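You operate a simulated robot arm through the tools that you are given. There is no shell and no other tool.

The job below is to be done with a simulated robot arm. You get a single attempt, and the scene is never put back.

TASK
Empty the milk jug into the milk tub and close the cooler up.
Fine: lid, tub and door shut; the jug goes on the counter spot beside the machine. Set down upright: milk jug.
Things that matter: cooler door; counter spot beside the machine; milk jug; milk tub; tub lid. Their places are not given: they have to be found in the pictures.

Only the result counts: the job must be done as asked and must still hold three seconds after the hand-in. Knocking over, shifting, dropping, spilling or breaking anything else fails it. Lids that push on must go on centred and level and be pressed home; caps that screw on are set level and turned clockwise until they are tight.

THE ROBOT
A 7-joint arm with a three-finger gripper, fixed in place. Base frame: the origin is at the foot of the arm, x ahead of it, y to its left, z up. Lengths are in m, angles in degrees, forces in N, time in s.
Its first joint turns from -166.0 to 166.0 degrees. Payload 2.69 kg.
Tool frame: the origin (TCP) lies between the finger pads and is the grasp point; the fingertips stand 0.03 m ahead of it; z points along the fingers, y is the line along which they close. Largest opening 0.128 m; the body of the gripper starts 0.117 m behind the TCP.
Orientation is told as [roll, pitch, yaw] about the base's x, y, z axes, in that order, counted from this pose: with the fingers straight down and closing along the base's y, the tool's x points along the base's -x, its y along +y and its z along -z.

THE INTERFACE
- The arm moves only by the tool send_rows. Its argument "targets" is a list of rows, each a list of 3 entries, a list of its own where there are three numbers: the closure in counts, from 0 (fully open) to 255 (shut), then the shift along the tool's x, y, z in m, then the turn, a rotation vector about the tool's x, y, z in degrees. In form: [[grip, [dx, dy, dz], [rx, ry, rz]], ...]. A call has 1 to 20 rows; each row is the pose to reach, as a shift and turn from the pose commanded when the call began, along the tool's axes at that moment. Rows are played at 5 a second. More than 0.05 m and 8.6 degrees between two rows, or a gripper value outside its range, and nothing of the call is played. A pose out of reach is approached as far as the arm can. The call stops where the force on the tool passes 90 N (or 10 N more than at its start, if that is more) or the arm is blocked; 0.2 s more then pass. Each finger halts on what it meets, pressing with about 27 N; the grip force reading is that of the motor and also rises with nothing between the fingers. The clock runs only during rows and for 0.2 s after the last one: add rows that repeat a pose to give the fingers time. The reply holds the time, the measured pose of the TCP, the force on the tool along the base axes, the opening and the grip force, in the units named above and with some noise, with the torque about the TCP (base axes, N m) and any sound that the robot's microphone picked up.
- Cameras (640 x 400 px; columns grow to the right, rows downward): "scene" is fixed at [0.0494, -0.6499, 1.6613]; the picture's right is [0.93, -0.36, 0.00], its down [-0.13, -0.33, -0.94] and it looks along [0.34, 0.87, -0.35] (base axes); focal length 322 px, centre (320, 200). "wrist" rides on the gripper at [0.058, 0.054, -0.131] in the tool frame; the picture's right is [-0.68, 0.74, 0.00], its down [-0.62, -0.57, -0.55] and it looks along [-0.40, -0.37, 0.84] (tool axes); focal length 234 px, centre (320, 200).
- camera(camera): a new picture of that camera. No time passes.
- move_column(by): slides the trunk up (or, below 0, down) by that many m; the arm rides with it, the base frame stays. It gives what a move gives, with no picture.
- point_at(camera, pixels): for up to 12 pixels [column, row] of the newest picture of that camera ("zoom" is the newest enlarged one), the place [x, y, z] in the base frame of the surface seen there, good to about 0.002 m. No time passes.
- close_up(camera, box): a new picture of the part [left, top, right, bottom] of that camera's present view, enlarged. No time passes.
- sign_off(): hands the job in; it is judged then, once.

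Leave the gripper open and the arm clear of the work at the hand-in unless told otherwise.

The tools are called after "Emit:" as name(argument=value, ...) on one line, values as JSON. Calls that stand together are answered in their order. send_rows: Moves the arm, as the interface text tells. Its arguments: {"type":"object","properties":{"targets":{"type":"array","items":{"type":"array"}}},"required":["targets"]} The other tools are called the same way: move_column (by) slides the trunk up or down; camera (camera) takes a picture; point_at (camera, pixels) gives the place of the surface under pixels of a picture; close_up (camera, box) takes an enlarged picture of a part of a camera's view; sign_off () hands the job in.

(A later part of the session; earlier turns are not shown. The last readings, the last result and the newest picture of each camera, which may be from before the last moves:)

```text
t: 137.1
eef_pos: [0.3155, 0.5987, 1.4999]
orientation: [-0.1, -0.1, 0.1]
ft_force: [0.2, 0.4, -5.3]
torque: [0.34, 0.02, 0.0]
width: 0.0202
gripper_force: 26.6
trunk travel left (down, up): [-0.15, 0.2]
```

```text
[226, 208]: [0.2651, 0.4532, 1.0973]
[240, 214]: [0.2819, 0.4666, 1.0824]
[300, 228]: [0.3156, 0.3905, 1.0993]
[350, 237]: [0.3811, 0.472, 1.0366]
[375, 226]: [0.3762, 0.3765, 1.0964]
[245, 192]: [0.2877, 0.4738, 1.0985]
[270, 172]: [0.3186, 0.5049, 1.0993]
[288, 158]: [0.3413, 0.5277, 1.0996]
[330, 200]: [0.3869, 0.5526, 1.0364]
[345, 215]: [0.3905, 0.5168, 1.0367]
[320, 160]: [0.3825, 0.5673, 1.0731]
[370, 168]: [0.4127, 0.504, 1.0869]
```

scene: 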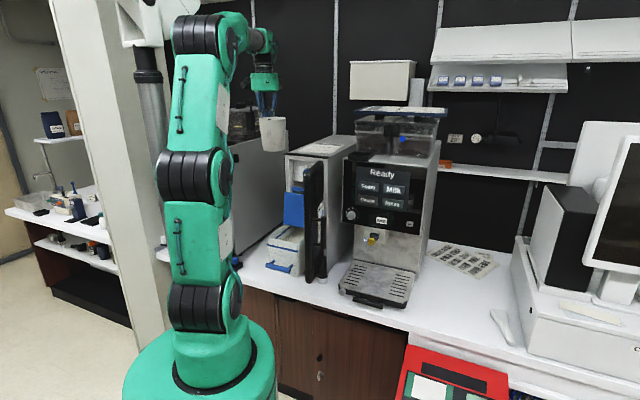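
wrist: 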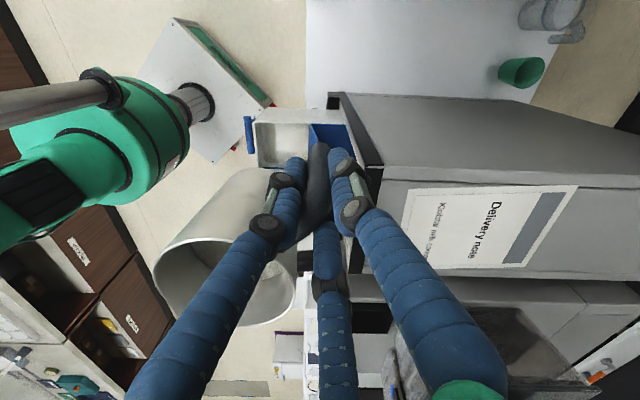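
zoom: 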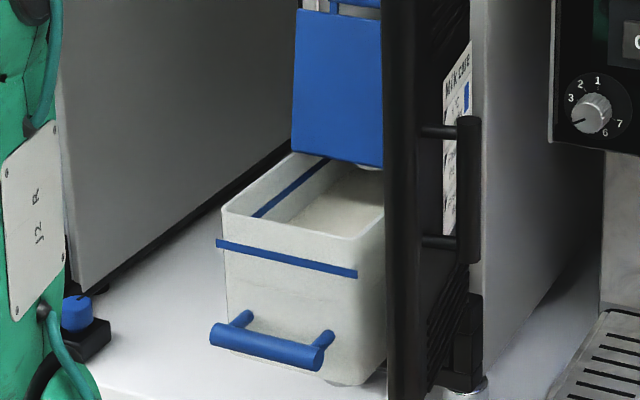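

The tub's opening is s 0.505–0.62, t −0.127 to −0.006, a little further in than I assumed. I'll aim the spout at (0.315, 0.455), well inside along the pour direction, with the jug above the flap. First, lower and tilt only to 32° (before any milk can flow), then verify the spout's place.

Emit:
send_rows(targets=[[255, [0.0005, 0.0005, 0.037], [0, 0, 0]], [255, [0.0005, 0.001, 0.074], [0, 0, 0]], [255, [0.0005, 0.0013, 0.1109], [0, 0, 0]], [255, [0.0005, 0.0034, 0.1042], [-5, 0, 0]], [255, [0.0005, 0.0045, 0.0972], [-10, 0, 0]], [255, [0.0005, 0.0044, 0.0923], [-15, 0, 0]], [255, [0.0005, 0.0032, 0.0894], [-20, 0, 0]], [255, [0.0005, 0.0008, 0.0867], [-25, 0, 0]], [255, [0.0005, -0.0026, 0.0842], [-30, 0, 0]], [255, [0.0005, -0.0043, 0.083], [-32, 0, 0]], [255, [0.0005, -0.0043, 0.083], [-32, 0, 0]]])

Emit:
camera(camera="wrist")

Emit:
camera(camera="scene")

Emit:
close_up(camera="scene", box=[235, 110, 335, 260])

```text
t: 139.5
eef_pos: [0.3153, 0.5948, 1.4173]
orientation: [31.9, -0.2, -0.1]
ft_force: [0.8, -1.0, -5.6]
torque: [0.17, 0.05, 0.0]
width: 0.0201
gripper_force: 26.3
trunk travel left (down, up): [-0.15, 0.2]
```

```text
taken
```

wrist: 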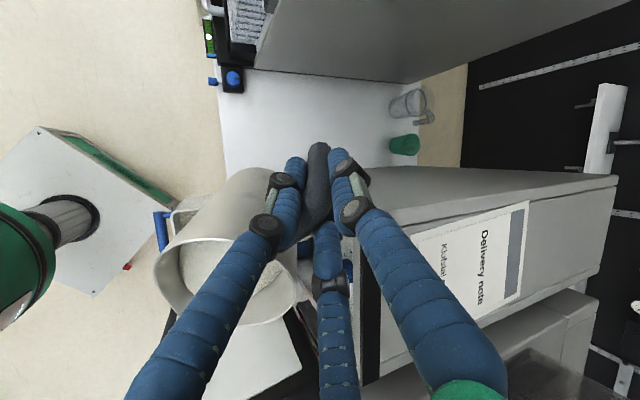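

```text
taken
```

scene: 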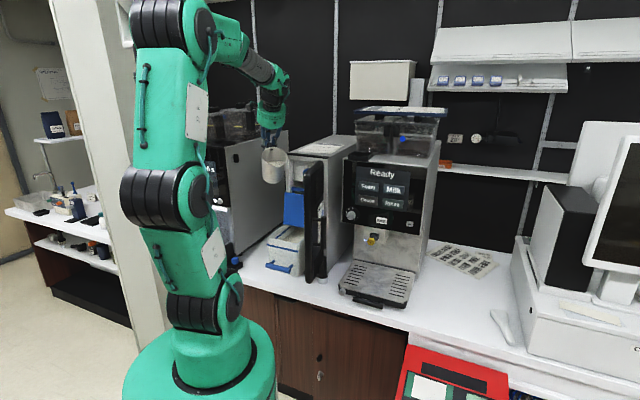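

```text
2.67 times, centred on (285, 185) of scene
```

zoom: 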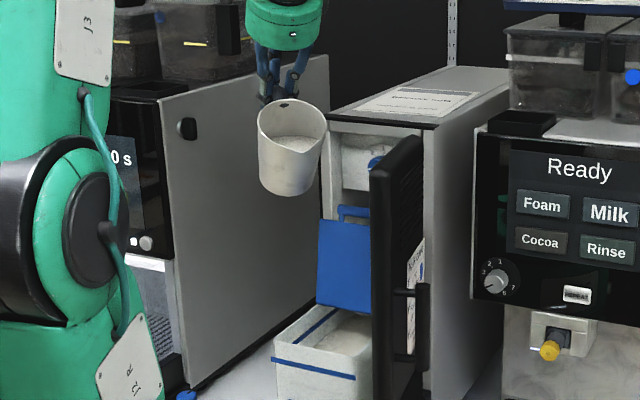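

The jug is tilted 32°, milk visible inside, nothing flowing. I'll zoom on the spout and milk to verify position and level.

Emit:
close_up(camera="scene", box=[255, 140, 300, 190])

Emit:
point_at(camera="zoom", pixels=[[290, 165], [310, 170], [330, 168], [350, 160], [270, 150], [380, 130], [330, 120], [310, 110], [250, 110], [395, 90], [320, 180], [325, 150]])

```text
8.00 times, centred on (278, 165) of scene
```

zoom: 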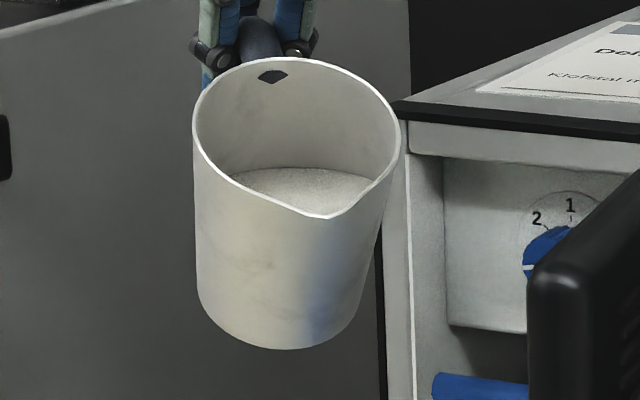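

```text
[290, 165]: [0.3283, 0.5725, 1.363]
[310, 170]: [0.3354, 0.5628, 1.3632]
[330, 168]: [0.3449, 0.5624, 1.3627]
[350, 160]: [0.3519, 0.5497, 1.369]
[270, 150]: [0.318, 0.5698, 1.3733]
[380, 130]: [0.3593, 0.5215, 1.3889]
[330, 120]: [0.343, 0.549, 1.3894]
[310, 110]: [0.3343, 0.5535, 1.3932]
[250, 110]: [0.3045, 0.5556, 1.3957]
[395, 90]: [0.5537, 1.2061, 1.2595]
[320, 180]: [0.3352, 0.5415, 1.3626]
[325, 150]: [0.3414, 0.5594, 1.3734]
```

The milk surface is at z≈1.3627, just behind the lip. I'll measure the lip itself at (322,216).

Emit:
point_at(camera="zoom", pixels=[[322, 217], [318, 216], [326, 217], [322, 213], [322, 209], [300, 208], [345, 210], [280, 198], [200, 140], [398, 140]])

```text
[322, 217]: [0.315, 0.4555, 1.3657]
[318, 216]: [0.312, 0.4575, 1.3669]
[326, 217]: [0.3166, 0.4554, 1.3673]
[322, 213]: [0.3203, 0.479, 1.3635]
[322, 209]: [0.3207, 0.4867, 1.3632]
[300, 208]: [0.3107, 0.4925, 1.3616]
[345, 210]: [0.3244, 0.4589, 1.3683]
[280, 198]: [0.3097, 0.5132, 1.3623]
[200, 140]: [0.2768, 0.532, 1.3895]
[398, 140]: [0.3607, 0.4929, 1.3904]
```

The lip is exactly over (0.315, 0.4555), 3 mm above the milk. I'll begin pouring very gently: 1° per row to 38°, then look where it lands.

Emit:
send_rows(targets=[[255, [0, -0.0004, -0.0012], [-1, 0, 0]], [255, [0, -0.0008, -0.0024], [-2, 0, 0]], [255, [0, -0.0012, -0.0036], [-3, 0, 0]], [255, [0, -0.0016, -0.0048], [-4, 0, 0]], [255, [0, -0.0022, -0.0059], [-5, 0, 0]], [255, [0, -0.0029, -0.007], [-6, 0, 0]]])

Emit:
camera(camera="scene")

Emit:
close_up(camera="scene", box=[245, 140, 325, 270])

Emit:
camera(camera="wrist")

```text
t: 140.9
eef_pos: [0.3147, 0.588, 1.4219]
orientation: [38.0, 0.0, 0.0]
ft_force: [0.0, -0.6, -5.9]
torque: [0.16, -0.03, -0.01]
width: 0.0202
gripper_force: 26.9
trunk travel left (down, up): [-0.15, 0.2]
```

```text
taken
```

scene: 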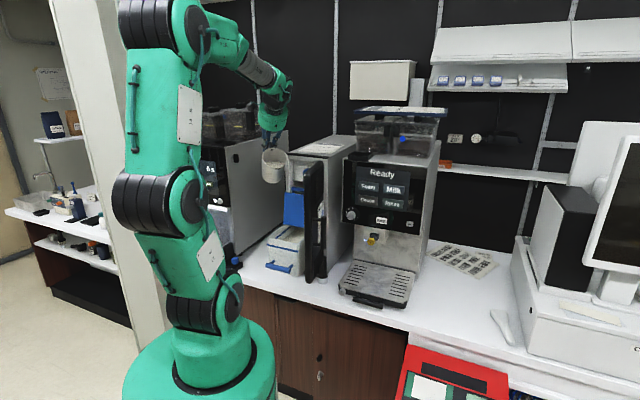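

```text
3.08 times, centred on (285, 205) of scene
```

zoom: 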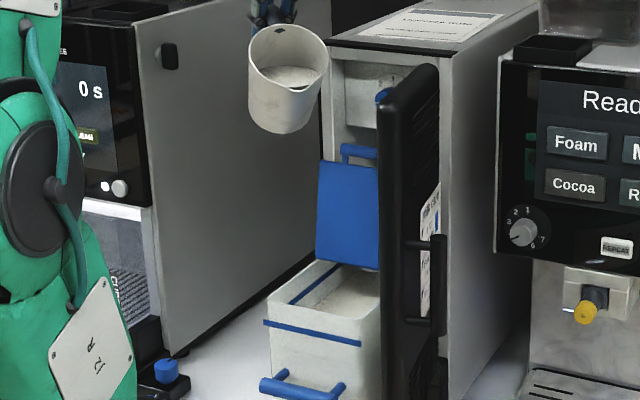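

```text
taken
```

wrist: 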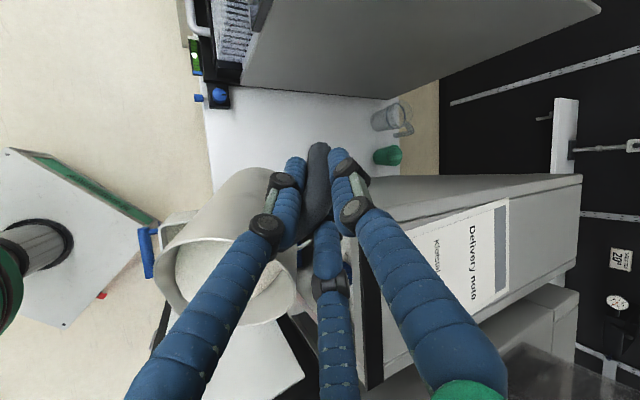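

No stream visible yet. I'll look closely at the milk against the lip.

Emit:
close_up(camera="scene", box=[255, 140, 300, 190])

Emit:
point_at(camera="zoom", pixels=[[325, 218], [322, 224], [325, 212], [325, 205], [320, 190], [300, 180], [340, 195], [330, 216]])

```text
8.00 times, centred on (278, 165) of scene
```

zoom: 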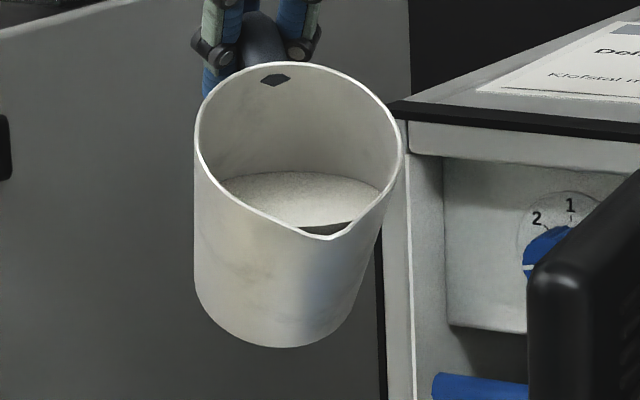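

```text
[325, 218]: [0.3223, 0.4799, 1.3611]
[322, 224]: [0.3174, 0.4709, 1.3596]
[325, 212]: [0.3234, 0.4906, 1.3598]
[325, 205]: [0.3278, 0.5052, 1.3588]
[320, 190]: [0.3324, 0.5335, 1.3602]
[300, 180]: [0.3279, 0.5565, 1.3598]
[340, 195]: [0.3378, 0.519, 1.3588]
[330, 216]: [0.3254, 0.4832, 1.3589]
```

The milk level (1.3595) is about at the lip. I'll continue slowly to 46° and look again.

Emit:
send_rows(targets=[[255, [0, -0.0005, -0.0011], [-1, 0, 0]], [255, [0, -0.001, -0.0023], [-2, 0, 0]], [255, [0, -0.0015, -0.0036], [-3, 0, 0]], [255, [0, -0.0021, -0.0049], [-4, 0, 0]], [255, [0, -0.0027, -0.0062], [-5, 0, 0]], [255, [0, -0.0033, -0.0075], [-6, 0, 0]], [255, [0, -0.0042, -0.0087], [-7, 0, 0]], [255, [0, -0.0051, -0.0098], [-8, 0, 0]]])

Emit:
camera(camera="scene")

Emit:
close_up(camera="scene", box=[245, 140, 325, 270])

Emit:
close_up(camera="scene", box=[255, 140, 300, 190])

```text
t: 142.7
eef_pos: [0.3143, 0.5782, 1.4277]
orientation: [45.8, -0.1, 0.0]
ft_force: [-0.2, -1.5, -4.5]
torque: [0.1, 0.02, 0.0]
width: 0.0202
gripper_force: 27.2
trunk travel left (down, up): [-0.15, 0.2]
```

```text
taken
```

scene: 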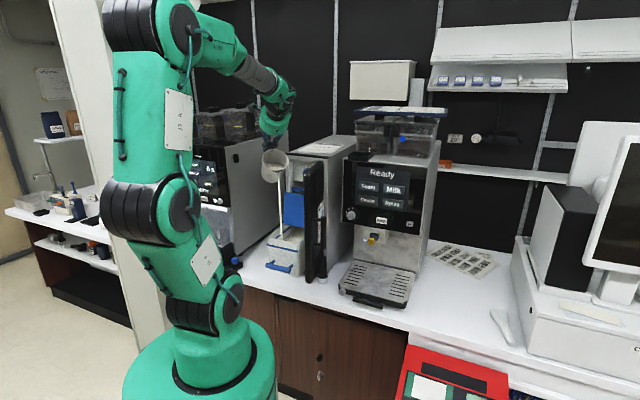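

```text
3.08 times, centred on (285, 205) of scene
```

zoom: 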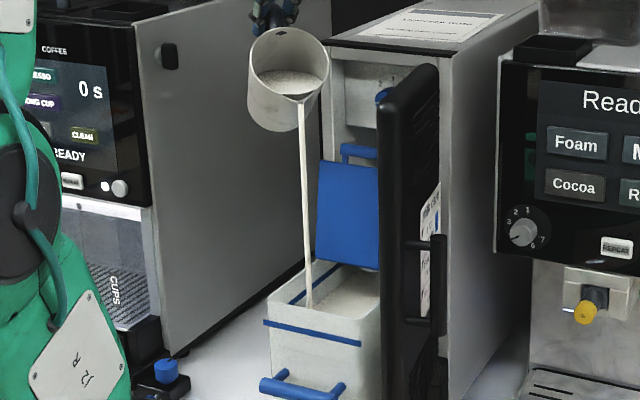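

```text
8.00 times, centred on (278, 165) of scene
```

zoom: 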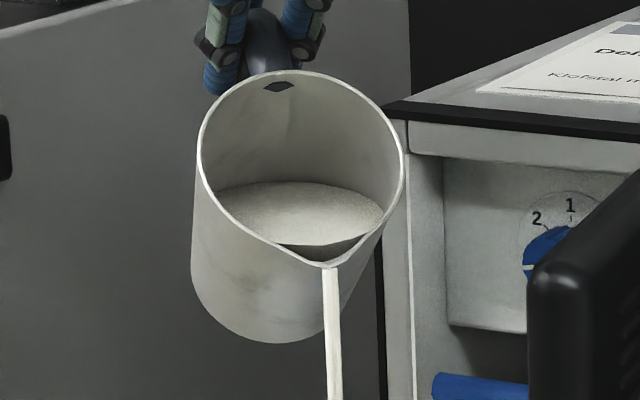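

Milk is streaming into the tub. I'll check exactly where the stream falls relative to the front rim.

Emit:
close_up(camera="scene", box=[260, 205, 310, 260])

Emit:
point_at(camera="zoom", pixels=[[286, 60], [288, 100], [290, 140], [291, 165], [292, 180], [292, 190], [250, 190], [340, 205], [330, 160], [230, 175]])

```text
7.27 times, centred on (285, 232) of scene
```

zoom: 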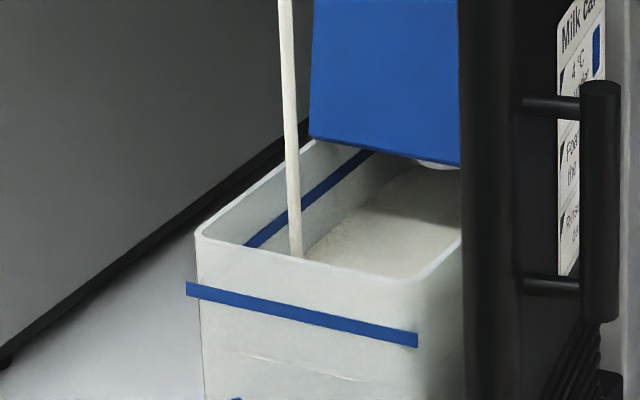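

```text
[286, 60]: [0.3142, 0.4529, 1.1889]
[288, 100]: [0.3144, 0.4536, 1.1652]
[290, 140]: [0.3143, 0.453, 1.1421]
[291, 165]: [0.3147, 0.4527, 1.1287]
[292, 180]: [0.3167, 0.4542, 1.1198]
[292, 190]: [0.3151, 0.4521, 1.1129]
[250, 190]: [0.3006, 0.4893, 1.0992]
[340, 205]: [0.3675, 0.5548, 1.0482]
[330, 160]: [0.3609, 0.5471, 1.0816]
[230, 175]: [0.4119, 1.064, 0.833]
```

The stream falls straight down at (0.315, 0.453), comfortably inside the opening. I'll keep tilting slowly, holding the lip there, from 46° to 66°.

Emit:
send_rows(targets=[[255, [0, -0.0008, -0.0014], [-1, 0, 0]], [255, [0, -0.0016, -0.0027], [-2, 0, 0]], [255, [0, -0.0025, -0.004], [-3, 0, 0]], [255, [0, -0.0034, -0.0054], [-4, 0, 0]], [255, [0, -0.0042, -0.0067], [-5, 0, 0]], [255, [0, -0.0051, -0.008], [-6, 0, 0]], [255, [0, -0.006, -0.0096], [-7, 0, 0]], [255, [0, -0.0069, -0.0111], [-8, 0, 0]], [255, [0, -0.0078, -0.0127], [-9, 0, 0]], [255, [0, -0.0087, -0.0142], [-10, 0, 0]], [255, [0, -0.01, -0.0156], [-11, 0, 0]], [255, [0, -0.0113, -0.0169], [-12, 0, 0]], [255, [0, -0.0125, -0.0183], [-13, 0, 0]], [255, [0, -0.0138, -0.0196], [-14, 0, 0]], [255, [0, -0.0149, -0.0213], [-15, 0, 0]], [255, [0, -0.0159, -0.0231], [-16, 0, 0]], [255, [0, -0.017, -0.0248], [-17, 0, 0]], [255, [0, -0.018, -0.0265], [-18, 0, 0]], [255, [0, -0.0192, -0.0282], [-19, 0, 0]], [255, [0, -0.0204, -0.0299], [-20, 0, 0]]])

Emit:
camera(camera="scene")

Emit:
close_up(camera="scene", box=[245, 140, 325, 270])

Emit:
point_at(camera="zoom", pixels=[[303, 180], [304, 220], [305, 260], [306, 285], [306, 295], [340, 295], [300, 105], [285, 75]])

```text
t: 146.9
eef_pos: [0.3155, 0.5422, 1.4333]
orientation: [65.9, 0.0, 0.0]
ft_force: [-0.7, 0.6, -3.1]
torque: [0.04, -0.01, 0.01]
width: 0.0201
gripper_force: 26.8
trunk travel left (down, up): [-0.15, 0.2]
```

```text
taken
```

scene: 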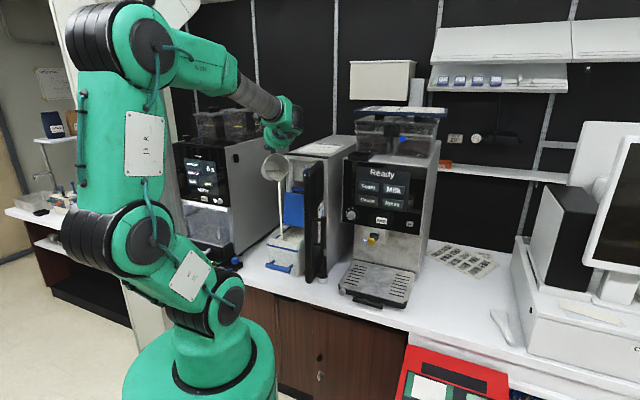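

```text
3.08 times, centred on (285, 205) of scene
```

zoom: 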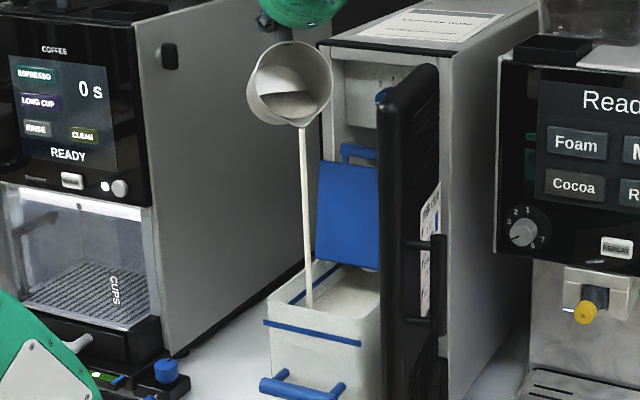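

```text
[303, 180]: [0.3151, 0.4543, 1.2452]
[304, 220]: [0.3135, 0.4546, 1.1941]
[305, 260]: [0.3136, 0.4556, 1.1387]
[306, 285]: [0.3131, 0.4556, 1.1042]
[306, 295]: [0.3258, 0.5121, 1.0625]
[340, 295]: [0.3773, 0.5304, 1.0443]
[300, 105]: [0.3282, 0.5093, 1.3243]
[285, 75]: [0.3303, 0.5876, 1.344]
```

Still landing at (0.3135, 0.455), and the tub level is rising (z≈1.044). I'll continue from 66° to 86°.

Emit:
send_rows(targets=[[255, [0, -0.0007, -0.002], [-1, 0, 0]], [255, [0, -0.0014, -0.0041], [-2, 0, 0]], [255, [0, -0.0024, -0.006], [-3, 0, 0]], [255, [0, -0.0034, -0.008], [-4, 0, 0]], [255, [0, -0.0044, -0.0099], [-5, 0, 0]], [255, [0, -0.0054, -0.0119], [-6, 0, 0]], [255, [0, -0.0064, -0.014], [-7, 0, 0]], [255, [0, -0.0073, -0.016], [-8, 0, 0]], [255, [0, -0.0083, -0.0181], [-9, 0, 0]], [255, [0, -0.0092, -0.0201], [-10, 0, 0]], [255, [0, -0.0104, -0.0222], [-11, 0, 0]], [255, [0, -0.0115, -0.0243], [-12, 0, 0]], [255, [0, -0.0127, -0.0264], [-13, 0, 0]], [255, [0, -0.0138, -0.0285], [-14, 0, 0]], [255, [0, -0.0151, -0.0306], [-15, 0, 0]], [255, [0, -0.0164, -0.0327], [-16, 0, 0]], [255, [0, -0.0177, -0.0347], [-17, 0, 0]], [255, [0, -0.019, -0.0368], [-18, 0, 0]], [255, [0, -0.0203, -0.0389], [-19, 0, 0]], [255, [0, -0.0212, -0.0412], [-20, 0, 0]]])

Emit:
camera(camera="scene")

Emit:
close_up(camera="scene", box=[245, 140, 325, 270])

Emit:
point_at(camera="zoom", pixels=[[303, 180], [304, 220], [305, 260], [306, 283], [340, 295], [300, 115], [290, 85]])

```text
t: 151.1
eef_pos: [0.3155, 0.4954, 1.4306]
orientation: [86.0, -0.1, 0.0]
ft_force: [0.0, 0.2, -1.3]
torque: [-0.01, -0.01, 0.0]
width: 0.0202
gripper_force: 26.8
trunk travel left (down, up): [-0.15, 0.2]
```

```text
taken
```

scene: 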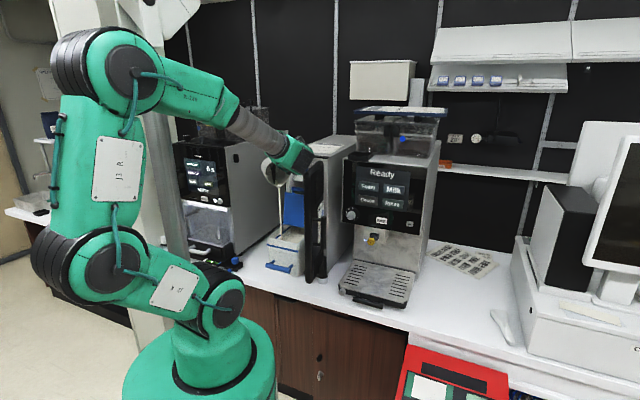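

```text
3.08 times, centred on (285, 205) of scene
```

zoom: 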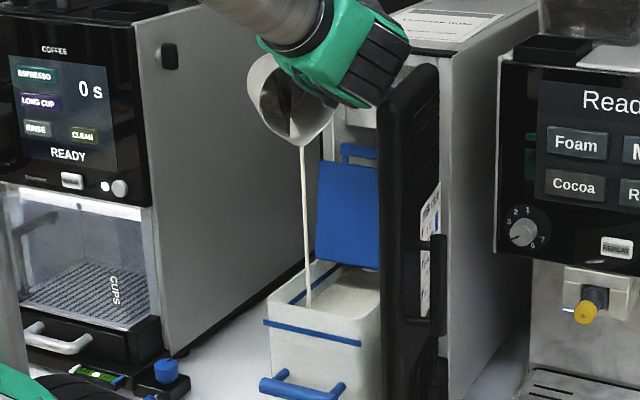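

```text
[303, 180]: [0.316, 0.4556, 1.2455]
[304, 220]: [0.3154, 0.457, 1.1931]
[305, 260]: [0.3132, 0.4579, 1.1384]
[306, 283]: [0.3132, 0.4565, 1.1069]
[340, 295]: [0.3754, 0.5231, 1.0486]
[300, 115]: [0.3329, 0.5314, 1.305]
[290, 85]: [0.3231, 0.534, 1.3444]
```

Nearly empty (about 1.3 N now). I'll continue from 86° to 116° and then hold to drain.

Emit:
send_rows(targets=[[255, [0, -0.0002, -0.0038], [-1.5, 0, 0]], [255, [0, -0.0004, -0.0075], [-3, 0, 0]], [255, [0, 0.0003, -0.0113], [-4.5, 0, 0]], [255, [0, 0.0028, -0.0153], [-6, 0, 0]], [255, [0, 0.0052, -0.0193], [-7.5, 0, 0]], [255, [0, 0.0077, -0.0233], [-9, 0, 0]], [255, [0, 0.0102, -0.0274], [-10.5, 0, 0]], [255, [0, 0.0126, -0.0315], [-12, 0, 0]], [255, [0, 0.0151, -0.0355], [-13.5, 0, 0]], [255, [0, 0.0181, -0.0396], [-15, 0, 0]], [255, [0, 0.0214, -0.0438], [-16.5, 0, 0]], [255, [0, 0.0246, -0.0479], [-18, 0, 0]], [255, [0, 0.0274, -0.0519], [-19.5, 0, 0]], [255, [0, 0.0292, -0.056], [-21, 0, 0]], [255, [0, 0.0309, -0.06], [-22.5, 0, 0]], [255, [0, 0.0327, -0.064], [-24, 0, 0]], [255, [0, 0.0342, -0.0679], [-25.5, 0, 0]], [255, [0, 0.0357, -0.0718], [-27, 0, 0]], [255, [0, 0.0371, -0.0757], [-28.5, 0, 0]], [255, [0, 0.0386, -0.0796], [-30, 0, 0]]])

Emit:
camera(camera="scene")

Emit:
close_up(camera="scene", box=[245, 140, 325, 270])

Emit:
camera(camera="wrist")

```text
t: 155.3
eef_pos: [0.3147, 0.4201, 1.4746]
orientation: [116.0, -0.1, 0.1]
ft_force: [0.0, -0.2, -1.2]
torque: [-0.08, 0.0, 0.01]
width: 0.02
gripper_force: 26.9
trunk travel left (down, up): [-0.15, 0.2]
```

```text
taken
```

scene: 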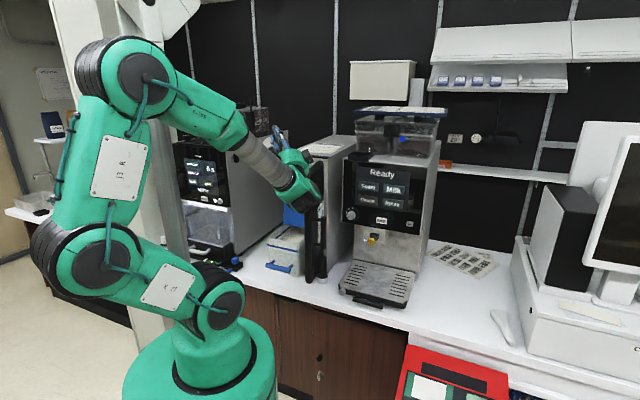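

```text
3.08 times, centred on (285, 205) of scene
```

zoom: 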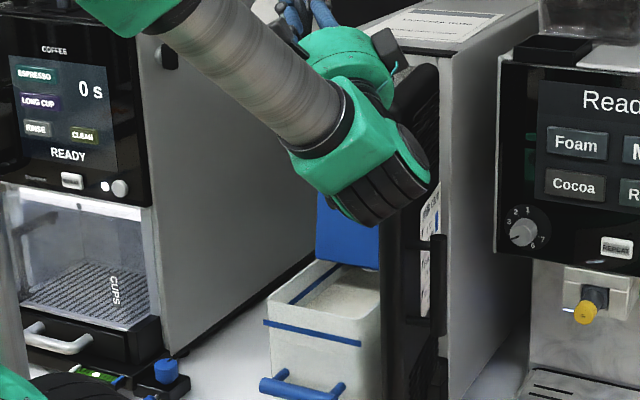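

```text
taken
```

wrist: 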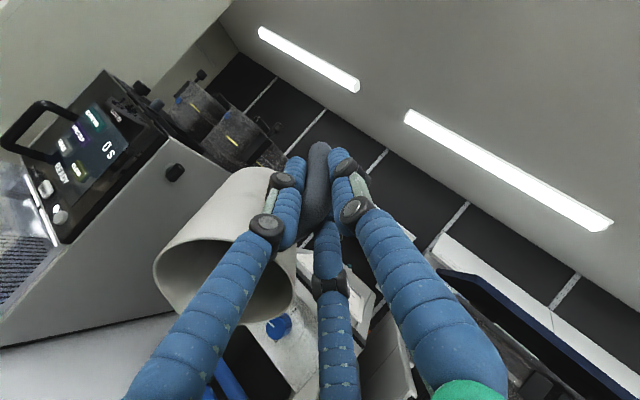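

No stream any more and the jug looks empty inside. I'll tilt to 120° and hold about 3 s to drain fully.

Emit:
send_rows(targets=[[255, [0, 0.0032, -0.004], [-2, 0, 0]], [255, [0, 0.0064, -0.008], [-4, 0, 0]], [255, [0, 0.0064, -0.008], [-4, 0, 0]], [255, [0, 0.0064, -0.008], [-4, 0, 0]], [255, [0, 0.0064, -0.008], [-4, 0, 0]], [255, [0, 0.0064, -0.008], [-4, 0, 0]], [255, [0, 0.0064, -0.008], [-4, 0, 0]], [255, [0, 0.0064, -0.008], [-4, 0, 0]], [255, [0, 0.0064, -0.008], [-4, 0, 0]], [255, [0, 0.0064, -0.008], [-4, 0, 0]], [255, [0, 0.0064, -0.008], [-4, 0, 0]], [255, [0, 0.0064, -0.008], [-4, 0, 0]], [255, [0, 0.0064, -0.008], [-4, 0, 0]], [255, [0, 0.0064, -0.008], [-4, 0, 0]], [255, [0, 0.0064, -0.008], [-4, 0, 0]], [255, [0, 0.0064, -0.008], [-4, 0, 0]]])

Emit:
close_up(camera="scene", box=[245, 190, 325, 280])

Emit:
close_up(camera="wrist", box=[140, 150, 320, 340])

```text
t: 158.7
eef_pos: [0.3146, 0.41, 1.4765]
orientation: [119.9, -0.2, 0.0]
ft_force: [0.1, -0.2, -1.3]
torque: [-0.09, 0.02, -0.01]
width: 0.0201
gripper_force: 26.8
trunk travel left (down, up): [-0.15, 0.2]
```

```text
4.44 times, centred on (285, 235) of scene
```

zoom: 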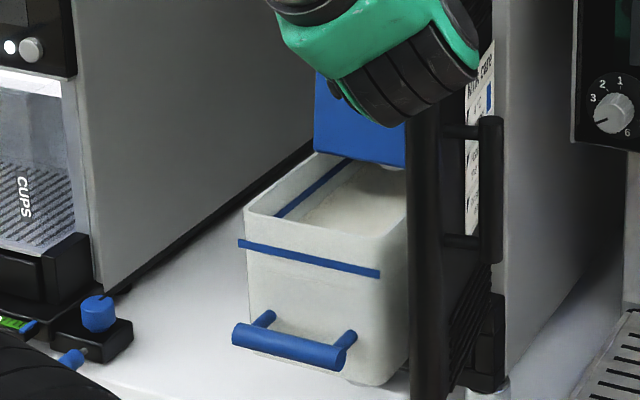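

```text
2.11 times, centred on (230, 245) of wrist
```

zoom: 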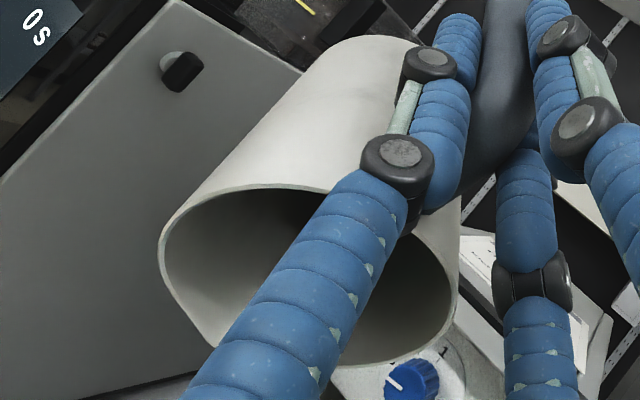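

The jug is empty, the tub holds the milk, and I see no drips outside. I'll bring the jug back upright along the reverse path, ending at z≈1.47.

Emit:
send_rows(targets=[[255, [0, -0.0158, 0.0142], [8, 0, 0]], [255, [0, -0.0329, 0.025], [15, 0, 0]], [255, [0, -0.0582, 0.0342], [23, 0, 0]], [255, [0, -0.0783, 0.0434], [30, 0, 0]], [255, [0, -0.0874, 0.0612], [38, 0, 0]], [255, [0, -0.0946, 0.076], [45, 0, 0]], [255, [0, -0.1031, 0.0916], [53, 0, 0]], [255, [0, -0.1123, 0.1026], [60, 0, 0]], [255, [0, -0.1212, 0.1141], [68, 0, 0]], [255, [0, -0.1286, 0.1222], [75, 0, 0]], [255, [0, -0.1381, 0.1284], [83, 0, 0]], [255, [0, -0.1457, 0.1316], [90, 0, 0]], [255, [0, -0.1497, 0.135], [98, 0, 0]], [255, [0, -0.1455, 0.1398], [105, 0, 0]], [255, [0, -0.1281, 0.1497], [113, 0, 0]], [255, [0, -0.1006, 0.1621], [120, 0, 0]], [255, [0, -0.1006, 0.1621], [120, 0, 0]]])

Emit:
camera(camera="scene")

Emit:
camera(camera="wrist")

Emit:
close_up(camera="scene", box=[240, 90, 330, 280])

```text
t: 162.3
eef_pos: [0.3141, 0.6007, 1.4711]
orientation: [-0.1, -0.2, 0.0]
ft_force: [0.4, 0.8, -2.3]
torque: [0.09, -0.04, -0.01]
width: 0.02
gripper_force: 26.5
trunk travel left (down, up): [-0.15, 0.2]
```

```text
taken
```

scene: 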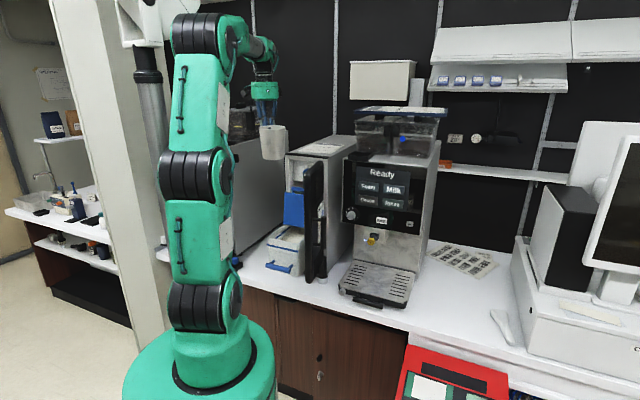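

```text
taken
```

wrist: 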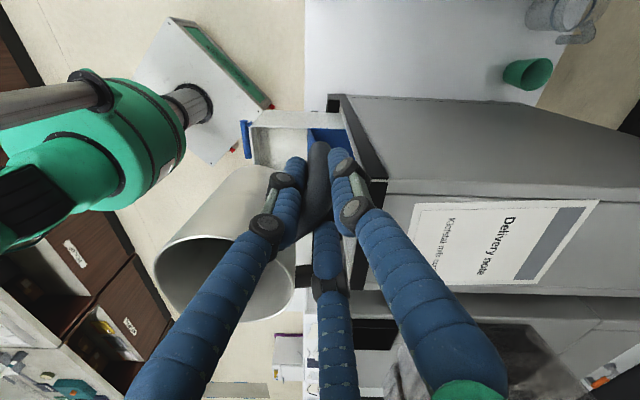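

```text
2.11 times, centred on (285, 185) of scene
```

zoom: 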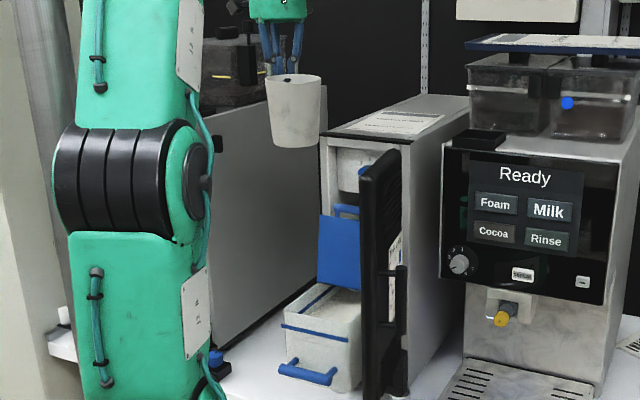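

The jug is upright again and empty inside. Before carrying it, I'll inspect the counter right of the machine at high zoom for any subtle mark of the spot.

Emit:
close_up(camera="scene", box=[400, 255, 480, 325])

Emit:
close_up(camera="scene", box=[450, 260, 540, 340])

```text
5.71 times, centred on (440, 290) of scene
```

zoom: 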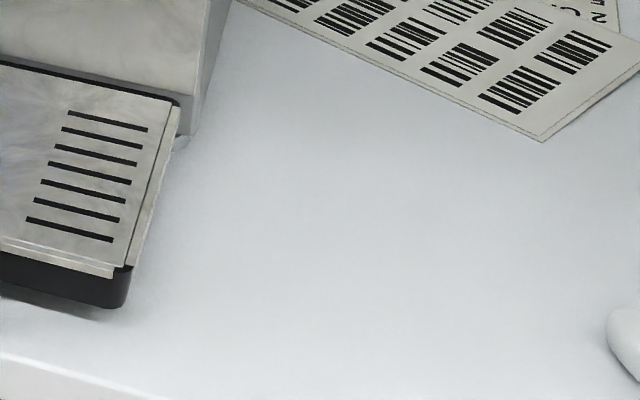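

```text
5.00 times, centred on (495, 300) of scene
```

zoom: 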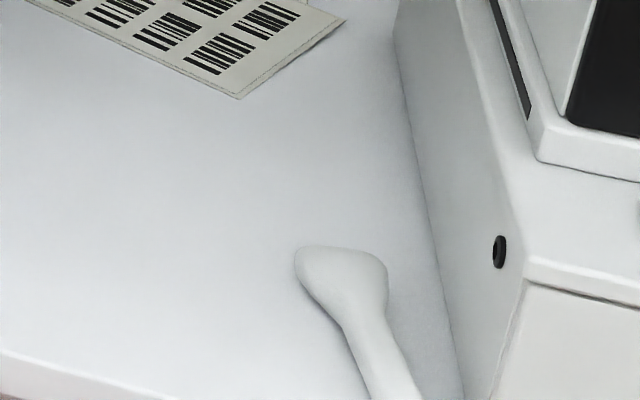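

No mark, just plain free counter. I'll use the middle of the free area beside the machine, jug centre near (0.93, 0.20). First leg: raise slightly, pull back toward the base and swing past the front of the door at z≈1.50.

Emit:
send_rows(targets=[[255, [0.003, -0.03, -0.03], [0, 0, -5]], [255, [0.006, -0.07, -0.03], [0, 0, -10]], [255, [0.008, -0.11, -0.03], [0, 0, -15]], [255, [0.011, -0.155, -0.03], [0, 0, -20]], [255, [0.014, -0.2, -0.03], [0, 0, -25]], [255, [-0.001, -0.2375, -0.03], [0, 0, -30.6]], [255, [-0.016, -0.275, -0.03], [0, 0, -36]], [255, [-0.031, -0.3125, -0.03], [0, 0, -42]], [255, [-0.046, -0.35, -0.03], [0, 0, -47.5]], [255, [-0.061, -0.3875, -0.03], [0, 0, -53]], [255, [-0.076, -0.425, -0.03], [0, 0, -59]], [255, [-0.091, -0.4625, -0.03], [0, 0, -64]], [255, [-0.106, -0.5, -0.03], [0, 0, -70]], [255, [-0.106, -0.5, -0.03], [0, 0, -70]]])

Emit:
camera(camera="scene")

```text
t: 165.3
eef_pos: [0.4219, 0.0991, 1.5019]
orientation: [-0.1, 0.0, 70.1]
ft_force: [0.8, -0.1, -1.3]
torque: [0.05, 0.09, 0.0]
width: 0.0202
gripper_force: 26.8
trunk travel left (down, up): [-0.15, 0.2]
```

```text
taken
```

scene: 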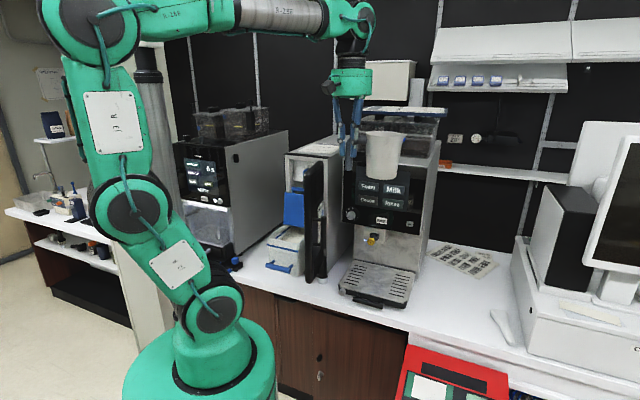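

Clear of the door. Next leg: across the front of the machine, lowering, to over the spot at z≈1.12 with the handle toward the counter front (yaw 135°).

Emit:
send_rows(targets=[[255, [-0.0023, -0.032, 0.0247], [0, 0, -5]], [255, [-0.0045, -0.0641, 0.0493], [0, 0, -10]], [255, [-0.0068, -0.0961, 0.074], [0, 0, -15]], [255, [-0.009, -0.1282, 0.0987], [0, 0, -20]], [255, [-0.0113, -0.1602, 0.1233], [0, 0, -25]], [255, [-0.0135, -0.1923, 0.148], [0, 0, -30]], [255, [-0.0158, -0.2243, 0.1727], [0, 0, -35]], [255, [-0.018, -0.2564, 0.1973], [0, 0, -40]], [255, [-0.0203, -0.2884, 0.222], [0, 0, -45]], [255, [-0.0443, -0.3058, 0.2446], [0, 0, -47.9]], [255, [-0.0684, -0.3233, 0.2671], [0, 0, -50.7]], [255, [-0.0924, -0.3407, 0.2897], [0, 0, -53.6]], [255, [-0.1165, -0.3581, 0.3123], [0, 0, -56.4]], [255, [-0.1405, -0.3755, 0.3349], [0, 0, -59.3]], [255, [-0.1646, -0.393, 0.3574], [0, 0, -62.1]], [255, [-0.1886, -0.4104, 0.38], [0, 0, -65]], [255, [-0.1886, -0.4104, 0.38], [0, 0, -65]]])

Emit:
camera(camera="scene")

Emit:
camera(camera="wrist")

```text
t: 168.9
eef_pos: [0.8724, 0.1394, 1.1213]
orientation: [0.1, 0.2, 135.0]
ft_force: [-0.7, -0.5, -3.1]
torque: [-0.1, 0.16, 0.0]
width: 0.02
gripper_force: 26.7
trunk travel left (down, up): [-0.15, 0.2]
```

```text
taken
```

scene: 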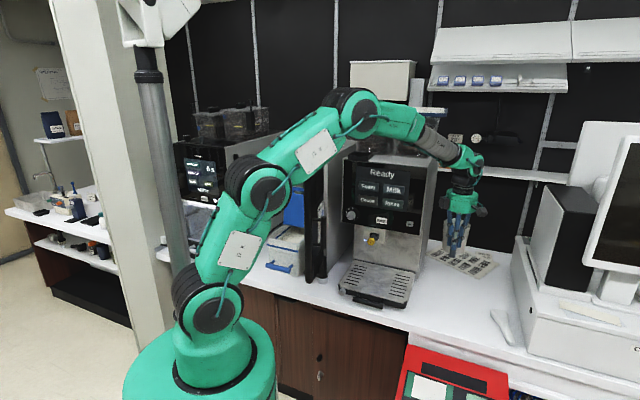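

```text
taken
```

wrist: 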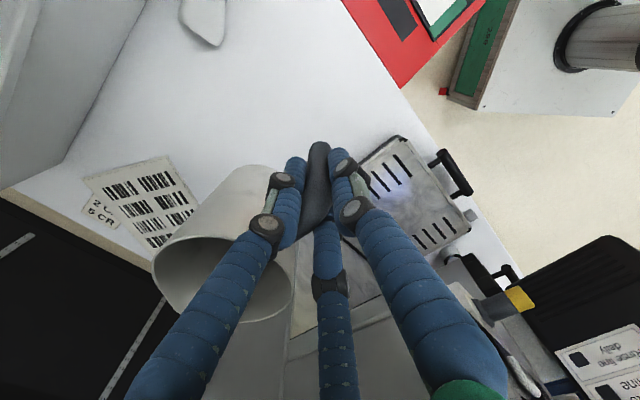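

Well over the free counter. Now I'll lower gently until the jug's base meets the counter (TCP z≈0.881).

Emit:
send_rows(targets=[[255, [0, 0, 0.04], [0, 0, 0]], [255, [0, 0, 0.08], [0, 0, 0]], [255, [0, 0, 0.12], [0, 0, 0]], [255, [0, 0, 0.155], [0, 0, 0]], [255, [0, 0, 0.185], [0, 0, 0]], [255, [0, 0, 0.208], [0, 0, 0]], [255, [0, 0, 0.222], [0, 0, 0]], [255, [0, 0, 0.23], [0, 0, 0]], [255, [0, 0, 0.234], [0, 0, 0]], [255, [0, 0, 0.237], [0, 0, 0]], [255, [0, 0, 0.237], [0, 0, 0]]])

Emit:
camera(camera="wrist")

Emit:
close_up(camera="scene", box=[410, 220, 520, 330])

```text
t: 171.3
eef_pos: [0.872, 0.1369, 0.884]
orientation: [0.0, 0.1, 135.0]
ft_force: [0.2, -1.2, -1.0]
torque: [-0.04, -0.02, 0.01]
width: 0.0203
gripper_force: 26.9
trunk travel left (down, up): [-0.15, 0.2]
```

```text
taken
```

wrist: 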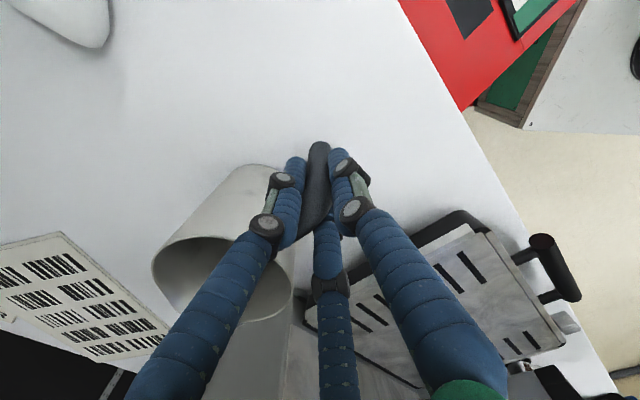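

```text
3.64 times, centred on (465, 275) of scene
```

zoom: 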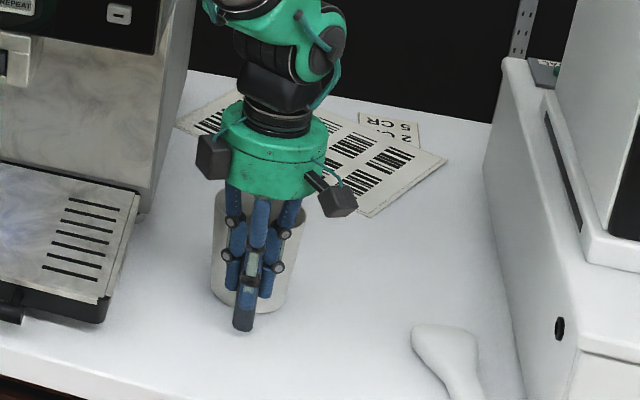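

By the grip offset the base should be about 3 mm above the counter. I'll lower the last few millimetres and watch the force.

Emit:
send_rows(targets=[[255, [0, 0, 0.001], [0, 0, 0]], [255, [0, 0, 0.002], [0, 0, 0]], [255, [0, 0, 0.003], [0, 0, 0]], [255, [0, 0, 0.004], [0, 0, 0]], [255, [0, 0, 0.004], [0, 0, 0]]])

Emit:
close_up(camera="wrist", box=[140, 140, 400, 340])

Emit:
point_at(camera="zoom", pixels=[[84, 262], [160, 207], [255, 374], [330, 355], [371, 300], [60, 150], [200, 120]])

```text
t: 172.5
eef_pos: [0.8707, 0.137, 0.8822]
orientation: [-0.1, 0.1, 135.0]
ft_force: [-0.1, -2.7, 8.0]
torque: [0.38, -0.17, 0.0]
width: 0.0202
gripper_force: 27.0
trunk travel left (down, up): [-0.15, 0.2]
```

```text
2.00 times, centred on (270, 240) of wrist
```

zoom: 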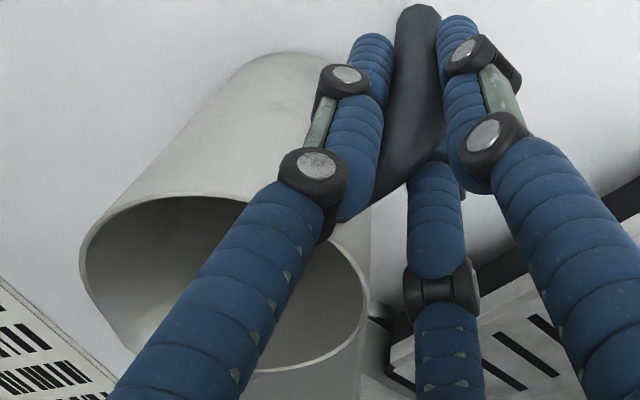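

```text
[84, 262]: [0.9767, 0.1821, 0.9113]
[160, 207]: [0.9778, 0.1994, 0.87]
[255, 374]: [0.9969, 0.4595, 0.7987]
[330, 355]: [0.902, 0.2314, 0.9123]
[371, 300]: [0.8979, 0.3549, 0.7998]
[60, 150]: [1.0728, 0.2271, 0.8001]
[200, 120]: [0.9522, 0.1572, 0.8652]
```

The base is on the counter (8 N up, rim z≈0.912 level). I'll relax 2 mm and open the prongs slowly.

Emit:
send_rows(targets=[[255, [0, 0, -0.001], [0, 0, 0]], [255, [0, 0, -0.0015], [0, 0, 0]], [240, [0, 0, -0.0015], [0, 0, 0]], [222, [0, 0, -0.0015], [0, 0, 0]], [205, [0, 0, -0.0015], [0, 0, 0]], [190, [0, 0, -0.0015], [0, 0, 0]], [175, [0, 0, -0.0015], [0, 0, 0]], [158, [0, 0, -0.0015], [0, 0, 0]], [158, [0, 0, -0.0015], [0, 0, 0]]])

Emit:
camera(camera="wrist")

Emit:
close_up(camera="wrist", box=[140, 100, 420, 340])

```text
t: 174.5
eef_pos: [0.8717, 0.1373, 0.8821]
orientation: [-0.1, 0.2, 135.0]
ft_force: [0.5, 0.3, 0.0]
torque: [-0.04, -0.01, 0.02]
width: 0.0487
gripper_force: 0.0
trunk travel left (down, up): [-0.15, 0.2]
```

```text
taken
```

wrist: 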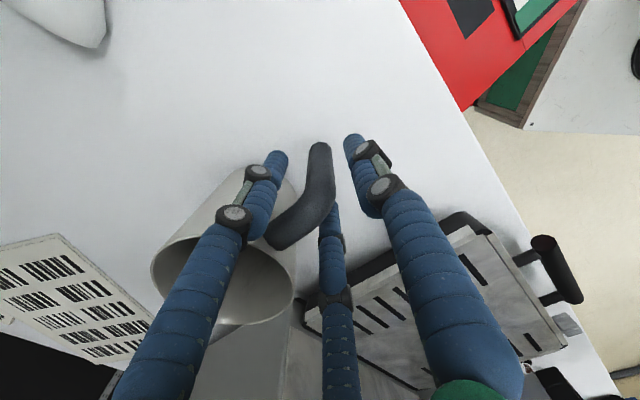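

```text
1.67 times, centred on (280, 220) of wrist
```

zoom: 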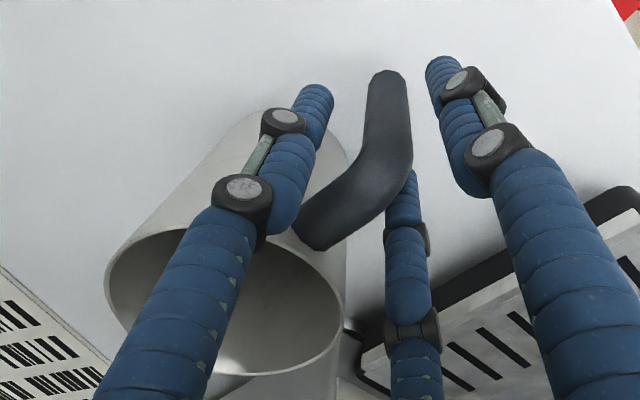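

Released, jug standing. I'll rise straight up clear of it.

Emit:
send_rows(targets=[[158, [0, 0, -0.015], [0, 0, 0]], [158, [0, 0, -0.035], [0, 0, 0]], [158, [0, 0, -0.06], [0, 0, 0]], [158, [0, 0, -0.09], [0, 0, 0]], [158, [0, 0, -0.13], [0, 0, 0]], [158, [0, 0, -0.175], [0, 0, 0]], [158, [0, 0, -0.22], [0, 0, 0]], [158, [0, 0, -0.265], [0, 0, 0]], [158, [0, 0, -0.31], [0, 0, 0]], [158, [0, 0, -0.31], [0, 0, 0]]])

Emit:
camera(camera="wrist")

Emit:
close_up(camera="wrist", box=[220, 60, 400, 200])

Emit:
camera(camera="scene")

```text
t: 176.7
eef_pos: [0.8714, 0.1363, 1.1941]
orientation: [0.0, 0.3, 135.0]
ft_force: [-0.1, -0.4, 0.4]
torque: [0.02, -0.05, 0.02]
width: 0.0487
gripper_force: 0.0
trunk travel left (down, up): [-0.15, 0.2]
```

```text
taken
```

wrist: 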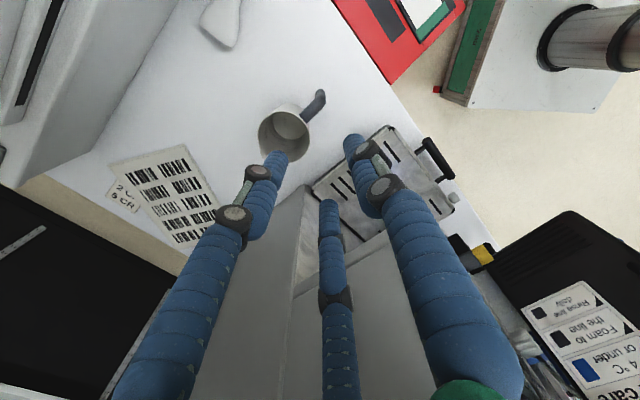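

```text
2.86 times, centred on (310, 130) of wrist
```

zoom: 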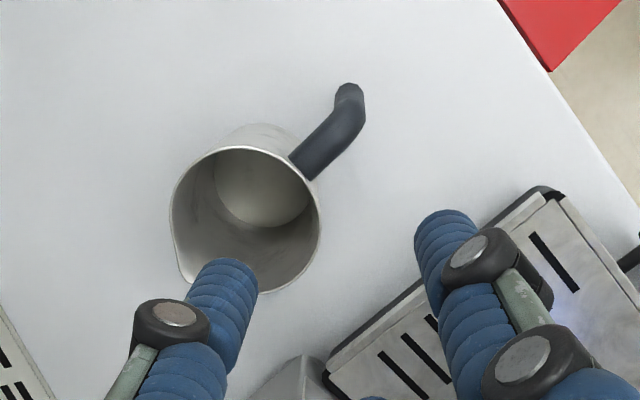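

```text
taken
```

scene: 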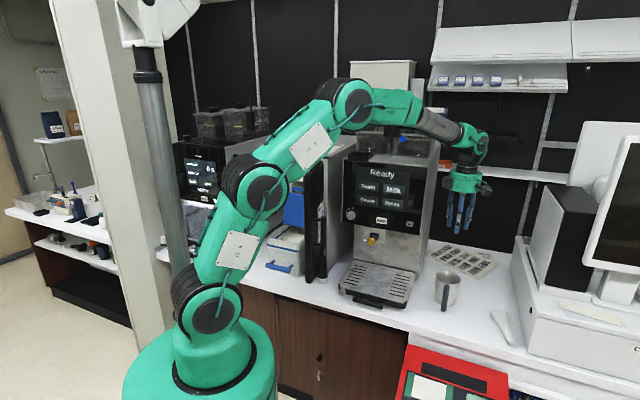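

The jug stands upright and empty beside the machine. Next is the lid. I'll fly back around the front to the tub, staying above the door's height.

Emit:
send_rows(targets=[[158, [-0.0078, 0.0407, -0.0212], [0, 0, 0]], [158, [-0.0155, 0.0814, -0.0424], [0, 0, 0]], [158, [-0.0233, 0.1221, -0.0636], [0, 0, 0]], [158, [-0.031, 0.1628, -0.0848], [0, 0, 0]], [158, [-0.0388, 0.2035, -0.106], [0, 0, 0]], [158, [-0.0752, 0.2237, -0.1274], [0, 0, 0]], [158, [-0.1116, 0.2439, -0.1489], [0, 0, 0]], [158, [-0.148, 0.264, -0.1703], [0, 0, 0]], [158, [-0.1843, 0.2842, -0.1917], [0, 0, 0]], [158, [-0.2207, 0.3044, -0.2131], [0, 0, 0]], [158, [-0.2571, 0.3246, -0.2346], [0, 0, 0]], [158, [-0.2935, 0.3448, -0.256], [0, 0, 0]], [158, [-0.3336, 0.3378, -0.261], [0, 0, 0]], [158, [-0.3736, 0.3307, -0.266], [0, 0, 0]], [158, [-0.4137, 0.3237, -0.271], [0, 0, 0]], [158, [-0.4538, 0.3166, -0.276], [0, 0, 0]], [158, [-0.4938, 0.3096, -0.281], [0, 0, 0]], [158, [-0.5339, 0.3025, -0.286], [0, 0, 0]], [158, [-0.5339, 0.3025, -0.286], [0, 0, 0]]])

```text
t: 180.7
eef_pos: [0.2786, 0.3015, 1.4778]
orientation: [0.0, 0.2, 135.1]
ft_force: [0.0, 0.7, -0.5]
torque: [-0.05, 0.01, -0.03]
width: 0.0488
gripper_force: 0.0
trunk travel left (down, up): [-0.15, 0.2]
```

Now over the tub: move to just in front of the raised flap's top with the tool tilted 12°, and look.

Emit:
send_rows(targets=[[158, [-0.01, -0.032, 0.007], [2.4, 0, 0]], [158, [-0.02, -0.064, 0.015], [4.8, 0, 0]], [158, [-0.031, -0.096, 0.022], [7.2, 0, 0]], [158, [-0.041, -0.128, 0.03], [9.6, 0, 0]], [158, [-0.051, -0.16, 0.038], [12, 0, 0]], [158, [-0.051, -0.16, 0.038], [12, 0, 0]]])

Emit:
camera(camera="wrist")

Emit:
close_up(camera="wrist", box=[220, 30, 420, 190])

```text
t: 182.1
eef_pos: [0.357, 0.4498, 1.4381]
orientation: [-12.0, 0.1, 135.0]
ft_force: [0.7, -0.7, 0.2]
torque: [-0.03, 0.02, -0.01]
width: 0.0485
gripper_force: 0.1
trunk travel left (down, up): [-0.15, 0.2]
```

```text
taken
```

wrist: 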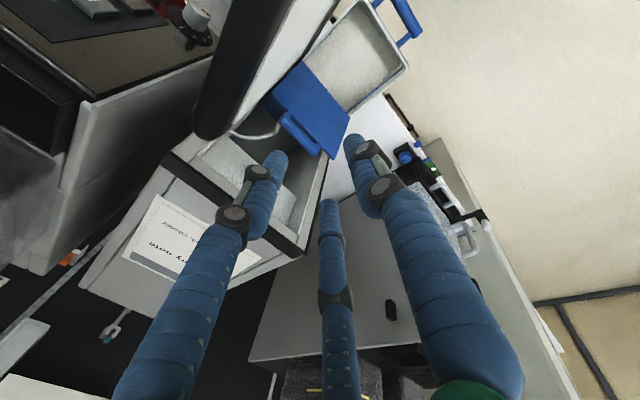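

```text
2.50 times, centred on (320, 110) of wrist
```

zoom: 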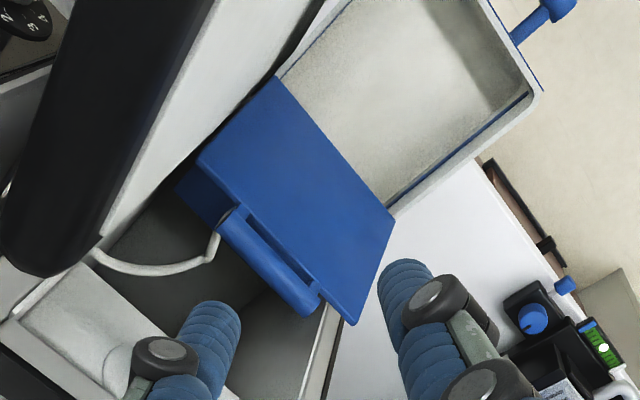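

The bar at the flap's top edge shows from (225,215) to (310,310) in the zoom. I'll measure it and the flap.

Emit:
point_at(camera="zoom", pixels=[[232, 222], [245, 238], [265, 260], [285, 282], [305, 303], [255, 250], [275, 245], [300, 180], [340, 150], [250, 120], [365, 220], [330, 260]])

```text
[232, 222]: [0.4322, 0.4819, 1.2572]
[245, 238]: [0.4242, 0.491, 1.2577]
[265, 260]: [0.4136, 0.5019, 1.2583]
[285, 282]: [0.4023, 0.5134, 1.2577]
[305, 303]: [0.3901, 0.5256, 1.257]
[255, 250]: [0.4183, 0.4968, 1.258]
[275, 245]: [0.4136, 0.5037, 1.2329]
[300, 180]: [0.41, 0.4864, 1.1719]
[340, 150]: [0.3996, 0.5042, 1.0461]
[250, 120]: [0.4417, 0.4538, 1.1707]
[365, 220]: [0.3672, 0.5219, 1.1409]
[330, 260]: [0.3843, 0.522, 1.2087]
```

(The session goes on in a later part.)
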